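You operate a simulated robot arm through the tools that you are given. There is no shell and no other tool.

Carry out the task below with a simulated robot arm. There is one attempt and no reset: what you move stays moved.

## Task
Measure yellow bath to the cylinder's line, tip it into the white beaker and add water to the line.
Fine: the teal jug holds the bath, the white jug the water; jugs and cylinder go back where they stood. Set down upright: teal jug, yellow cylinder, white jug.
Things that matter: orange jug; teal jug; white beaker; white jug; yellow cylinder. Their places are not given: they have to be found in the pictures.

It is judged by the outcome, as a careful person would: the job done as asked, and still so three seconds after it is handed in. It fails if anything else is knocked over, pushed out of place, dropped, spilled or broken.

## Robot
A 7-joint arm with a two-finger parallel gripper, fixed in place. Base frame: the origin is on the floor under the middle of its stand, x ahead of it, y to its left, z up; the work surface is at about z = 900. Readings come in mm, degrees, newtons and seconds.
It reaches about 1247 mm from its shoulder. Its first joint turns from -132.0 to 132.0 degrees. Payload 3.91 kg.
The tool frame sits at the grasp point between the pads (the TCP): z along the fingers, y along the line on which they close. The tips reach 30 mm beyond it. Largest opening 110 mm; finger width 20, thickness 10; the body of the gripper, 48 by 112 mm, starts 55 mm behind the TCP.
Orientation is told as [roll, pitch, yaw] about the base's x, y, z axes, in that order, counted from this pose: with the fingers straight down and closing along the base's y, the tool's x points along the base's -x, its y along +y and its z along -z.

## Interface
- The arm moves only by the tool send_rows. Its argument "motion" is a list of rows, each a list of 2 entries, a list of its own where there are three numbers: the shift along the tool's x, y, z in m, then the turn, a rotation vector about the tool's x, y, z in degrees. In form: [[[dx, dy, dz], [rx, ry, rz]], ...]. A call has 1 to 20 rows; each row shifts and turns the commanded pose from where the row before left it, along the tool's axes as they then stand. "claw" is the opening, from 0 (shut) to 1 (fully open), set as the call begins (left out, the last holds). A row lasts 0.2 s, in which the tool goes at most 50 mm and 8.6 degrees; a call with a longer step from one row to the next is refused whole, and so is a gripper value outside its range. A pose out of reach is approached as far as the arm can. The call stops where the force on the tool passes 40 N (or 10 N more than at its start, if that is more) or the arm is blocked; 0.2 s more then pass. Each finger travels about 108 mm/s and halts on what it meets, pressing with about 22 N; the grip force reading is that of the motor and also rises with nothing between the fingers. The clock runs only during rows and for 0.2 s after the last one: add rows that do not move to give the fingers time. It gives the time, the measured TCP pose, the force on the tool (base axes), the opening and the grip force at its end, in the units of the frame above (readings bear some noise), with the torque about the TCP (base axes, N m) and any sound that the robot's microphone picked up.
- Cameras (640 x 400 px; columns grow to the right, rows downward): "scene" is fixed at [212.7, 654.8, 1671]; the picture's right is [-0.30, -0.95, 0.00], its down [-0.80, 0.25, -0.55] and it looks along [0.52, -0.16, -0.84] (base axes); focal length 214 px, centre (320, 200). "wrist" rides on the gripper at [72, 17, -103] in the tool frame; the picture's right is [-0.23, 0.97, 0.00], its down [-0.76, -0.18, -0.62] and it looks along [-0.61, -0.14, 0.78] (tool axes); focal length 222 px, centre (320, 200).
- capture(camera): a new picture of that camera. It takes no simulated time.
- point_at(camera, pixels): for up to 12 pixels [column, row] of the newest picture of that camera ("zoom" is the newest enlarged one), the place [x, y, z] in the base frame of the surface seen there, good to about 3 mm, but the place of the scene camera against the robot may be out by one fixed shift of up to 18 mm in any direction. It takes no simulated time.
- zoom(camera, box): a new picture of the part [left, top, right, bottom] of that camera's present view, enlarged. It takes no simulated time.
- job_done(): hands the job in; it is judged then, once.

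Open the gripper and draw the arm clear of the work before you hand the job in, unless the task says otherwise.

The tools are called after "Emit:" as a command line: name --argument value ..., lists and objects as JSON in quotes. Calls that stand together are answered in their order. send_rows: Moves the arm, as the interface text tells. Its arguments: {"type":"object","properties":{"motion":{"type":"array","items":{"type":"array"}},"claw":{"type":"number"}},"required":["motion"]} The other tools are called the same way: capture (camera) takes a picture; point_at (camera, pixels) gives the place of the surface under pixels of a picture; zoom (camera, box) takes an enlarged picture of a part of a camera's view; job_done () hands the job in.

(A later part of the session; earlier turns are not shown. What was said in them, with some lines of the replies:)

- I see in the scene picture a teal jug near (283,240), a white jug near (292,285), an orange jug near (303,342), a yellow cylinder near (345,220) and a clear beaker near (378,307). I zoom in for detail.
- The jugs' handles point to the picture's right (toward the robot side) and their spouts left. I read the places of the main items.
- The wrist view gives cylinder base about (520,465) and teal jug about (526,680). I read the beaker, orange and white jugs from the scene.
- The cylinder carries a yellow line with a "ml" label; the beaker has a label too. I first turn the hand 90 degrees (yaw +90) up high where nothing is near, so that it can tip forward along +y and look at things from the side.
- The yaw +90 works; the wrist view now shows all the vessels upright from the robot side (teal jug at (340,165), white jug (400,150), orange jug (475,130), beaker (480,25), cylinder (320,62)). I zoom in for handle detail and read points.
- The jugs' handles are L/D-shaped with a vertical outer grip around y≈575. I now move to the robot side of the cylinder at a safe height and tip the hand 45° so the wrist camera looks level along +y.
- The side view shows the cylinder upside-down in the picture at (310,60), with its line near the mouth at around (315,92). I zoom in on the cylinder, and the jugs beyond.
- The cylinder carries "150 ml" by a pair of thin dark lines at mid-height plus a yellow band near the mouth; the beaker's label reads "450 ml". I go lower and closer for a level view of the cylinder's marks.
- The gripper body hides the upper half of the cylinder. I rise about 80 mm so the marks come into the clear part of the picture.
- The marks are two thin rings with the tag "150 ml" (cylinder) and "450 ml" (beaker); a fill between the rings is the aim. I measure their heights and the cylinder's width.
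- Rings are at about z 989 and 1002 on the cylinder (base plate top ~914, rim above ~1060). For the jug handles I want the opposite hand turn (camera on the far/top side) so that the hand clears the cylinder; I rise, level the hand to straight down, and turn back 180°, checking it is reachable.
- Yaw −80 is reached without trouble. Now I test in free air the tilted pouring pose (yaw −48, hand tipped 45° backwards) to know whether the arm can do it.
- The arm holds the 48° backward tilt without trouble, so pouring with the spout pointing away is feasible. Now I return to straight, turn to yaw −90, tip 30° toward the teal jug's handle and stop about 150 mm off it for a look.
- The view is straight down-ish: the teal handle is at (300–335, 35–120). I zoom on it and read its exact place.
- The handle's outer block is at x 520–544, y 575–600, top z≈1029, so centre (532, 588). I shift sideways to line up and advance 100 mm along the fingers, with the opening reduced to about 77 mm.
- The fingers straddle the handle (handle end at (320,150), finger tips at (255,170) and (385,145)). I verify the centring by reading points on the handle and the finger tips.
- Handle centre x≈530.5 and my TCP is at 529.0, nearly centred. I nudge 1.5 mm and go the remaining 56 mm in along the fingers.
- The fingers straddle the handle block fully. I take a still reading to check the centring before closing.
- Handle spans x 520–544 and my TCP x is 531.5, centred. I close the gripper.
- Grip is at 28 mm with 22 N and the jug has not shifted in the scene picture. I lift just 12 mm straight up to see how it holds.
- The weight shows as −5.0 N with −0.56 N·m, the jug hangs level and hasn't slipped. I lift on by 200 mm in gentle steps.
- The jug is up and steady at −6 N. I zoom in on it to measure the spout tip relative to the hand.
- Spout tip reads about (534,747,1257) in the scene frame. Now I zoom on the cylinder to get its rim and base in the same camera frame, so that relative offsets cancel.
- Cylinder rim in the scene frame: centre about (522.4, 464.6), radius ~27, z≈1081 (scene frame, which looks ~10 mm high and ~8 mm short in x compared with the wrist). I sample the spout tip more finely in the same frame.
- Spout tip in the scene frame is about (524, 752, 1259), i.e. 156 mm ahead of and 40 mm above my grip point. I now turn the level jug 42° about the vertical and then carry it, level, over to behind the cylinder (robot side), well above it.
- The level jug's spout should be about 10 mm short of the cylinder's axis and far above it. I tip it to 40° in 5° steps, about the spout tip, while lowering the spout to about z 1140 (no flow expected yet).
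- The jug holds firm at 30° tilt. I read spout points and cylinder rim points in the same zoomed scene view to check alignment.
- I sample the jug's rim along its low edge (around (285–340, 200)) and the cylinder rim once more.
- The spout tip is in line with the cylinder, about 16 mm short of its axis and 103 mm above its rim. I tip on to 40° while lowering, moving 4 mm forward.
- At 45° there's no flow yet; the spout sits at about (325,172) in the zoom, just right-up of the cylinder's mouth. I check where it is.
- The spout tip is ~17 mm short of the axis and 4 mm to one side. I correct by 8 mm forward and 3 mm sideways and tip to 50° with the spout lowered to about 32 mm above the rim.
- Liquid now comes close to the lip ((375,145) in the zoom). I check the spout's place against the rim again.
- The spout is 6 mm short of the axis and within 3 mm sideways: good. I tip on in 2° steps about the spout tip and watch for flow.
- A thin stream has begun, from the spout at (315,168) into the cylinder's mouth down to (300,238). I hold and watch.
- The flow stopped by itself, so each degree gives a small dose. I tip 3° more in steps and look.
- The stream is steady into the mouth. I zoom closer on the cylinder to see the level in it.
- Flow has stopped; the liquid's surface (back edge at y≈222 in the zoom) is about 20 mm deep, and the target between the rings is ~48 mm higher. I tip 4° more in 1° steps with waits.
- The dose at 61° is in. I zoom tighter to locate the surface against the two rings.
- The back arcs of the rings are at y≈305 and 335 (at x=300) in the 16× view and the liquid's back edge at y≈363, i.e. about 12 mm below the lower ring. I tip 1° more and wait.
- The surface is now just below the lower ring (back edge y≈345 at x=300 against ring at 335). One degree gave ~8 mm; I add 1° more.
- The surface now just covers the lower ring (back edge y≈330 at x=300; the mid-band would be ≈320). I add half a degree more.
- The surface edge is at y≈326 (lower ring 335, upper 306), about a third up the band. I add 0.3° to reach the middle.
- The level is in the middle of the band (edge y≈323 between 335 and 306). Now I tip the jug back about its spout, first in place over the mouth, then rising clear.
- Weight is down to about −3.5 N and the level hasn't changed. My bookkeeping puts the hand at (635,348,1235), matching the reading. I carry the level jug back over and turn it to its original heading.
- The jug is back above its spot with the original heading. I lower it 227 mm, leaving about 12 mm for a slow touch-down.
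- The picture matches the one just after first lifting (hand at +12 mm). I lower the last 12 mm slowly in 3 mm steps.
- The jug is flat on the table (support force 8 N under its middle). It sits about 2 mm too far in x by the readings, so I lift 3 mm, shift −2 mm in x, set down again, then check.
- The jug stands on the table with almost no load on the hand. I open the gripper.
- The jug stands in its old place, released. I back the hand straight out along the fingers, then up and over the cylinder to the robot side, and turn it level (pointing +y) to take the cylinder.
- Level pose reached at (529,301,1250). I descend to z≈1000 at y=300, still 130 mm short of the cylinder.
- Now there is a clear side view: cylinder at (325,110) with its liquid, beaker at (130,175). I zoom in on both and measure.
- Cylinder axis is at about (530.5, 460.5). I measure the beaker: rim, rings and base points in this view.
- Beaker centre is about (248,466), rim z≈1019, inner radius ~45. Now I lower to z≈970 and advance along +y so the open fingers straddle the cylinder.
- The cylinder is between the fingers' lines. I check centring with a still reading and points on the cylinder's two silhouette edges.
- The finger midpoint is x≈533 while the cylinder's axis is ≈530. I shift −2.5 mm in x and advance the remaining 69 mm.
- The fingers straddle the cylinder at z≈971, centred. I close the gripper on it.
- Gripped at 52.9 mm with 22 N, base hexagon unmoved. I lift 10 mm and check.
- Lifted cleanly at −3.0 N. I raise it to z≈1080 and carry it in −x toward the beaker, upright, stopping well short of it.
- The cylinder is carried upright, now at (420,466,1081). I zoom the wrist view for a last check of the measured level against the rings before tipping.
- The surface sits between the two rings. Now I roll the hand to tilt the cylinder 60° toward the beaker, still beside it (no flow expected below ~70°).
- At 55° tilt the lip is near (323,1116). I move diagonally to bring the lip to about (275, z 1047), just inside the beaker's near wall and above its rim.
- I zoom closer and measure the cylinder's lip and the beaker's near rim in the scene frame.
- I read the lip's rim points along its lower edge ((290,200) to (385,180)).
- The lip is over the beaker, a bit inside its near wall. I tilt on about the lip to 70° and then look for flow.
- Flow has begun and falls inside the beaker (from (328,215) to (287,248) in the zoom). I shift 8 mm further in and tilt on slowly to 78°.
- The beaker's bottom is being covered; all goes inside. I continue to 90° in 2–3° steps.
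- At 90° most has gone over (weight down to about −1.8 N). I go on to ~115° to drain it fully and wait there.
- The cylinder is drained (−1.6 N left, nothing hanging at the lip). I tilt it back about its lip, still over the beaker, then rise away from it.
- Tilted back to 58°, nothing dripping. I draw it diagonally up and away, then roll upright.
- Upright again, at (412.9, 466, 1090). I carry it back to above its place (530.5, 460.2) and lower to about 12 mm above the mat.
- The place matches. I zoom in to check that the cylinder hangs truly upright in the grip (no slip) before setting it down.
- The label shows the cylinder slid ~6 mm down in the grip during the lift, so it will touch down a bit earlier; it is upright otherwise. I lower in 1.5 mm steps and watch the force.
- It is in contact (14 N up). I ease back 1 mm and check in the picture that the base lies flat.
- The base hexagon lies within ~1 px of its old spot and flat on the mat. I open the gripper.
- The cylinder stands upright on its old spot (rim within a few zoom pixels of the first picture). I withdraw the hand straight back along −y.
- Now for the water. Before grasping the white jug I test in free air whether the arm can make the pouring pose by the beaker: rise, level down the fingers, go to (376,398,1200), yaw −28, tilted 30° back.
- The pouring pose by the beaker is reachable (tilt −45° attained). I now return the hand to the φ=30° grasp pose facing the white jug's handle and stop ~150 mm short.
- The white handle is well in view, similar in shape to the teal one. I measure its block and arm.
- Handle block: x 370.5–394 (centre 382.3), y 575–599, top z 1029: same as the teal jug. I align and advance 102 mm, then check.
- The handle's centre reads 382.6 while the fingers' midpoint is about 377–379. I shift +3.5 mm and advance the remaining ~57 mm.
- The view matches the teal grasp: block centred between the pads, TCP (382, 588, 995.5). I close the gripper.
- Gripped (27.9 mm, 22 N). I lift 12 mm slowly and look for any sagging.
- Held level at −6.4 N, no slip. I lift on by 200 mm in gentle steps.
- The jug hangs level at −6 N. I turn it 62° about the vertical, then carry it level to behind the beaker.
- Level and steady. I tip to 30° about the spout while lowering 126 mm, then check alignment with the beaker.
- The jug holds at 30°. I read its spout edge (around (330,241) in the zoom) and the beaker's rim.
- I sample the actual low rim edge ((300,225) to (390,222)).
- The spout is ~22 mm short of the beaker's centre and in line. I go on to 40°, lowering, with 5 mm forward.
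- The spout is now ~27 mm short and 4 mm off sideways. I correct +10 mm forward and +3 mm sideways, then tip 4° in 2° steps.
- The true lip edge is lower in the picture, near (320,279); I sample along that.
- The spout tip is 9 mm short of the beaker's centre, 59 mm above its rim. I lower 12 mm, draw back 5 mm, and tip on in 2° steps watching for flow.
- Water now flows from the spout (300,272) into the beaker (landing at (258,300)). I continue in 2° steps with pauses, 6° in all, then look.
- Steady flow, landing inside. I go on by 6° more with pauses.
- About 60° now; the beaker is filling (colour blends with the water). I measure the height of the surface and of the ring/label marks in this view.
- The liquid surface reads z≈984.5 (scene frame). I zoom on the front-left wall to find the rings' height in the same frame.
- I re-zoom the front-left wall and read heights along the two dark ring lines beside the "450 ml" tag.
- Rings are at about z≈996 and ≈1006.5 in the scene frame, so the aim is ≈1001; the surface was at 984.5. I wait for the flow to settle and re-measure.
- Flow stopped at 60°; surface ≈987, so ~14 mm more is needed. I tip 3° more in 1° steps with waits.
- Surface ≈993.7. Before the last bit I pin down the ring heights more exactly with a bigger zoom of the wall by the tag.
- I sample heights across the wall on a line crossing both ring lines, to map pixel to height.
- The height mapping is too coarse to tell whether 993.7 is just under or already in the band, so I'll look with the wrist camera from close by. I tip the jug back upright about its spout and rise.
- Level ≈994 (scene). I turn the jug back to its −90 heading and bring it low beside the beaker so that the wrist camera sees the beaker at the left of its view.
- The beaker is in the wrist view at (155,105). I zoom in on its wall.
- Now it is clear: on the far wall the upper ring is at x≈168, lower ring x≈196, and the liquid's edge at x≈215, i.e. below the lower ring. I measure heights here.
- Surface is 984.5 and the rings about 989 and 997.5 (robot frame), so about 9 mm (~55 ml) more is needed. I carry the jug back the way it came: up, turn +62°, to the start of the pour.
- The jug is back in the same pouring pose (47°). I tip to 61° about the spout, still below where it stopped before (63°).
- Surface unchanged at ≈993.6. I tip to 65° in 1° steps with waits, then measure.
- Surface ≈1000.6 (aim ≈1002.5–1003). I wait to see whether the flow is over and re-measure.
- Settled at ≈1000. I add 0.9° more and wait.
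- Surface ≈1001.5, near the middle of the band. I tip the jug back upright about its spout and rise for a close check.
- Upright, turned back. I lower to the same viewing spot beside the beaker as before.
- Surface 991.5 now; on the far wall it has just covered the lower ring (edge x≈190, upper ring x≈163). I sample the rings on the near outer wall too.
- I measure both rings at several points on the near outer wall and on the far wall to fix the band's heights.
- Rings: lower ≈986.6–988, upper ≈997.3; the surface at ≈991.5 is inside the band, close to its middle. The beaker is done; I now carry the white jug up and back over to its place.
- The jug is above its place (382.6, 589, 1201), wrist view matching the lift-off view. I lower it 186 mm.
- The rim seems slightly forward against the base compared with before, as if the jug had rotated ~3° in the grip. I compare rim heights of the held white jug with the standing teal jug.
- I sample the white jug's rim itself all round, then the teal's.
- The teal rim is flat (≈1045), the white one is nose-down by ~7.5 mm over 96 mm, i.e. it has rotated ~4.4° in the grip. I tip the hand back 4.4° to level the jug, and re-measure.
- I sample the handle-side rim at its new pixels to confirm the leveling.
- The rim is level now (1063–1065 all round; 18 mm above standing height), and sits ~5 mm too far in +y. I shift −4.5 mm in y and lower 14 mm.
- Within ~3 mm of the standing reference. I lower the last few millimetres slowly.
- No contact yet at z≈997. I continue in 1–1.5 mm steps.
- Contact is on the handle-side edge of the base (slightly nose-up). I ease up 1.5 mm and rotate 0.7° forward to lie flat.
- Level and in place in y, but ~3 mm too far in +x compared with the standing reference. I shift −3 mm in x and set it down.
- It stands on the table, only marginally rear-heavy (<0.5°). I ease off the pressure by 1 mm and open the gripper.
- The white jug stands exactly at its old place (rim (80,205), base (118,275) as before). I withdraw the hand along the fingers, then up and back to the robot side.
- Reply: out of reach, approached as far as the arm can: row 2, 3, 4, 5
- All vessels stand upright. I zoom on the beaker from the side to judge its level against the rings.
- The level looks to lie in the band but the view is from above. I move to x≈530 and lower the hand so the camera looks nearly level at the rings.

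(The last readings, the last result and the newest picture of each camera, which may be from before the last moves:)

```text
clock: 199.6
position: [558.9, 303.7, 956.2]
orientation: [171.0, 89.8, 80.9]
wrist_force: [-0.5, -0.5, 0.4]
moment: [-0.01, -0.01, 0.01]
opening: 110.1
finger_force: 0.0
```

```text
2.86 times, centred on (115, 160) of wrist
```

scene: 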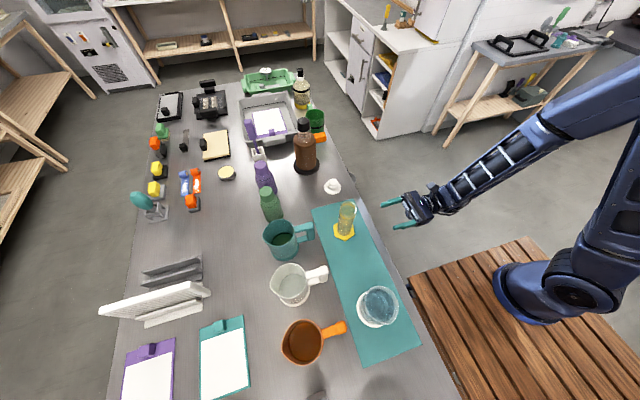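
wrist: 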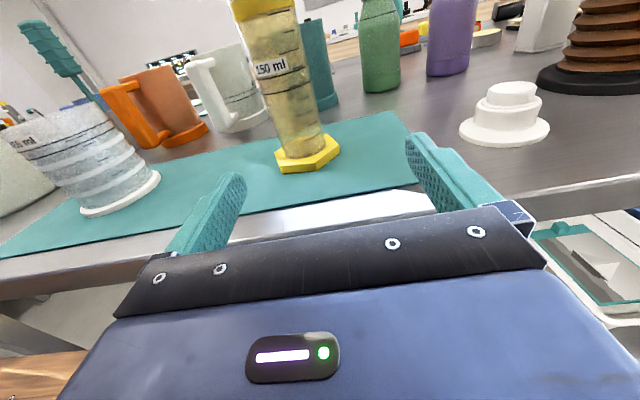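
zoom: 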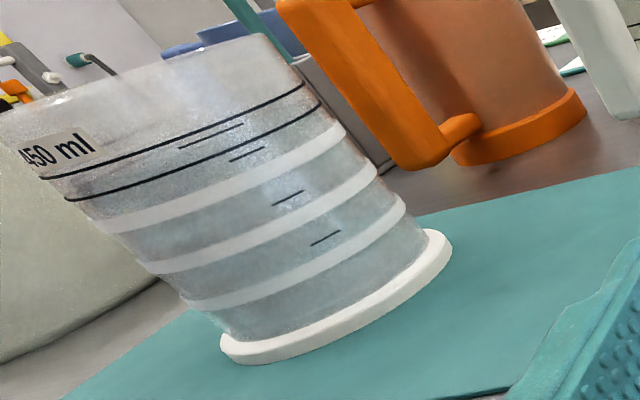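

I zoom further at the rings on the beaker from this nearly level view.

Emit:
zoom --camera "wrist" --box '[40, 100, 110, 160]'

Emit:
zoom --camera "wrist" --box '[80, 95, 140, 155]'

```text
6.67 times, centred on (75, 130) of wrist
```

zoom: 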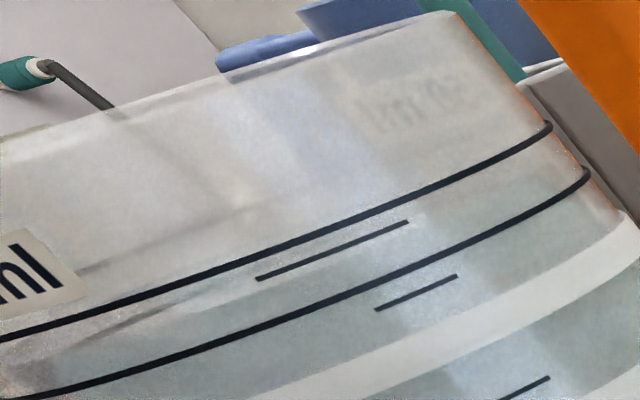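

```text
6.67 times, centred on (110, 125) of wrist
```

zoom: 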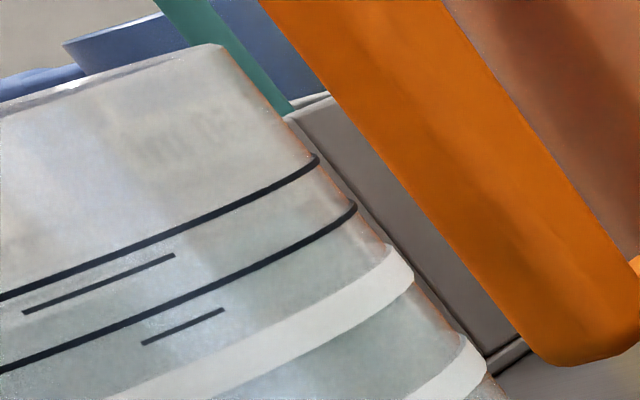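

The tint ends between the two rings, and the faint front edge of the surface runs between them, so the beaker is at its line. I draw the arm up and clear of the work.

Emit:
send_rows --motion '[[[0.01, 0, -0.03], [0, 0, 0]], [[0.04, 0, -0.01], [0, 0, 0]], [[0.04, 0, 0], [0, 0, 0]], [[0.04, 0, 0], [0, 0, 0]], [[0.04, 0, 0], [0, 0, 0]], [[0.04, 0, 0], [0, 0, 0]], [[0.04, 0, 0], [0, 0, 0]], [[0.04, 0, 0], [0, 0, 0]], [[0, 0, 0], [0, 0, 0]], [[0, 0, 0], [0, 0, 0]]]' --claw 1

Emit:
capture --camera "scene"

Emit:
capture --camera "wrist"

Emit:
zoom --camera "scene" --box '[240, 190, 430, 362]'

```text
clock: 201.8
position: [556.9, 265.3, 1245.6]
orientation: [-173.3, 89.9, 96.8]
wrist_force: [-0.1, -0.4, -0.1]
moment: [0.02, 0.04, -0.01]
opening: 109.8
finger_force: 0.0
```

```text
taken
```

scene: 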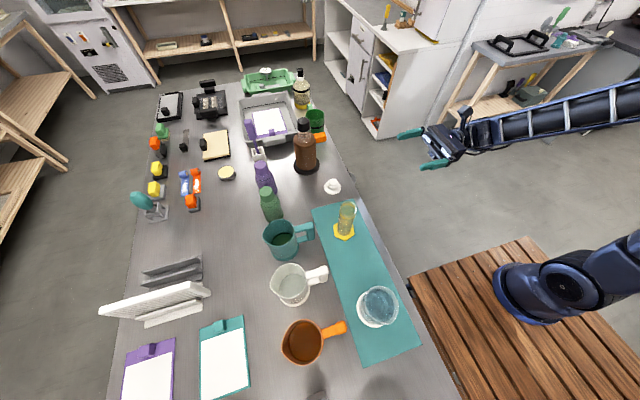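

```text
taken
```

wrist: 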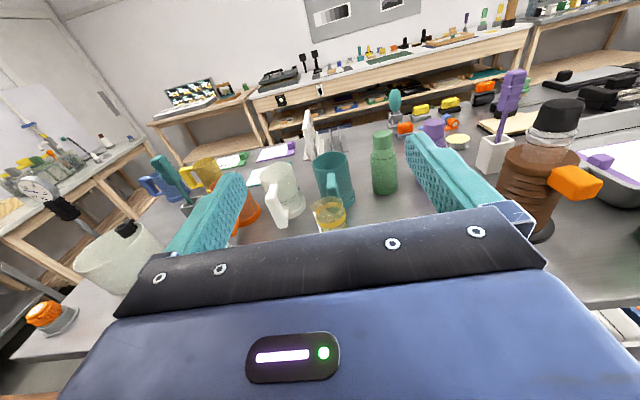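

```text
2.33 times, centred on (335, 276) of scene
```

zoom: 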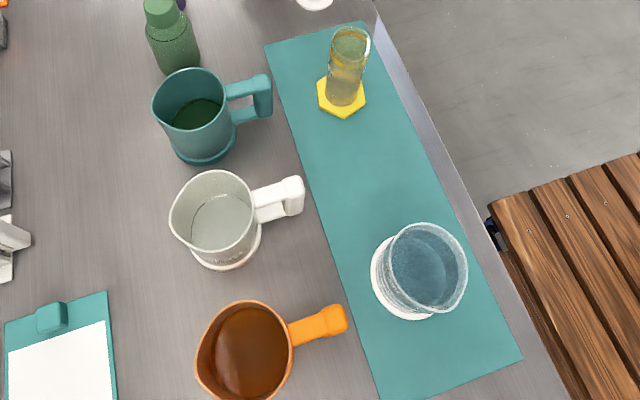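

Everything stands upright in its original spot: teal jug (283,240), white jug (292,285), cylinder (345,220), orange jug untouched, and the beaker filled to its line. The gripper is open and the arm is clear, so I hand the job in.

Emit:
job_done

```text
The job is handed in.
```

The job is done and handed in. I measured the yellow bath to the cylinder's 150 ml line, tipped it into the white beaker, and topped the beaker up with water to its 450 ml line.

- **Cylinder measure:** I stopped with the bath between the two rings that mark the 150 ml line, close to the middle. The cylinder was then fully drained into the beaker.
- **Beaker level:** The surface is between the two rings by the 450 ml tag. It reads about 991.5 mm, against roughly 987 and 997 mm for the rings. After a first check showed it short, I added a little more water.
- **Put back:** The teal jug, white jug and yellow cylinder are upright where they stood, within a few millimetres. The cylinder slid about 6–8 mm in the grip while being lifted, and its base ended up turned about 6° from before. The white jug tipped about 4° in the grip, so I levelled it before setting it down.
- **Rest of the table:** The pictures show no spills, and nothing else was moved or knocked over. The orange jug was not touched. The gripper is open and the arm is clear.
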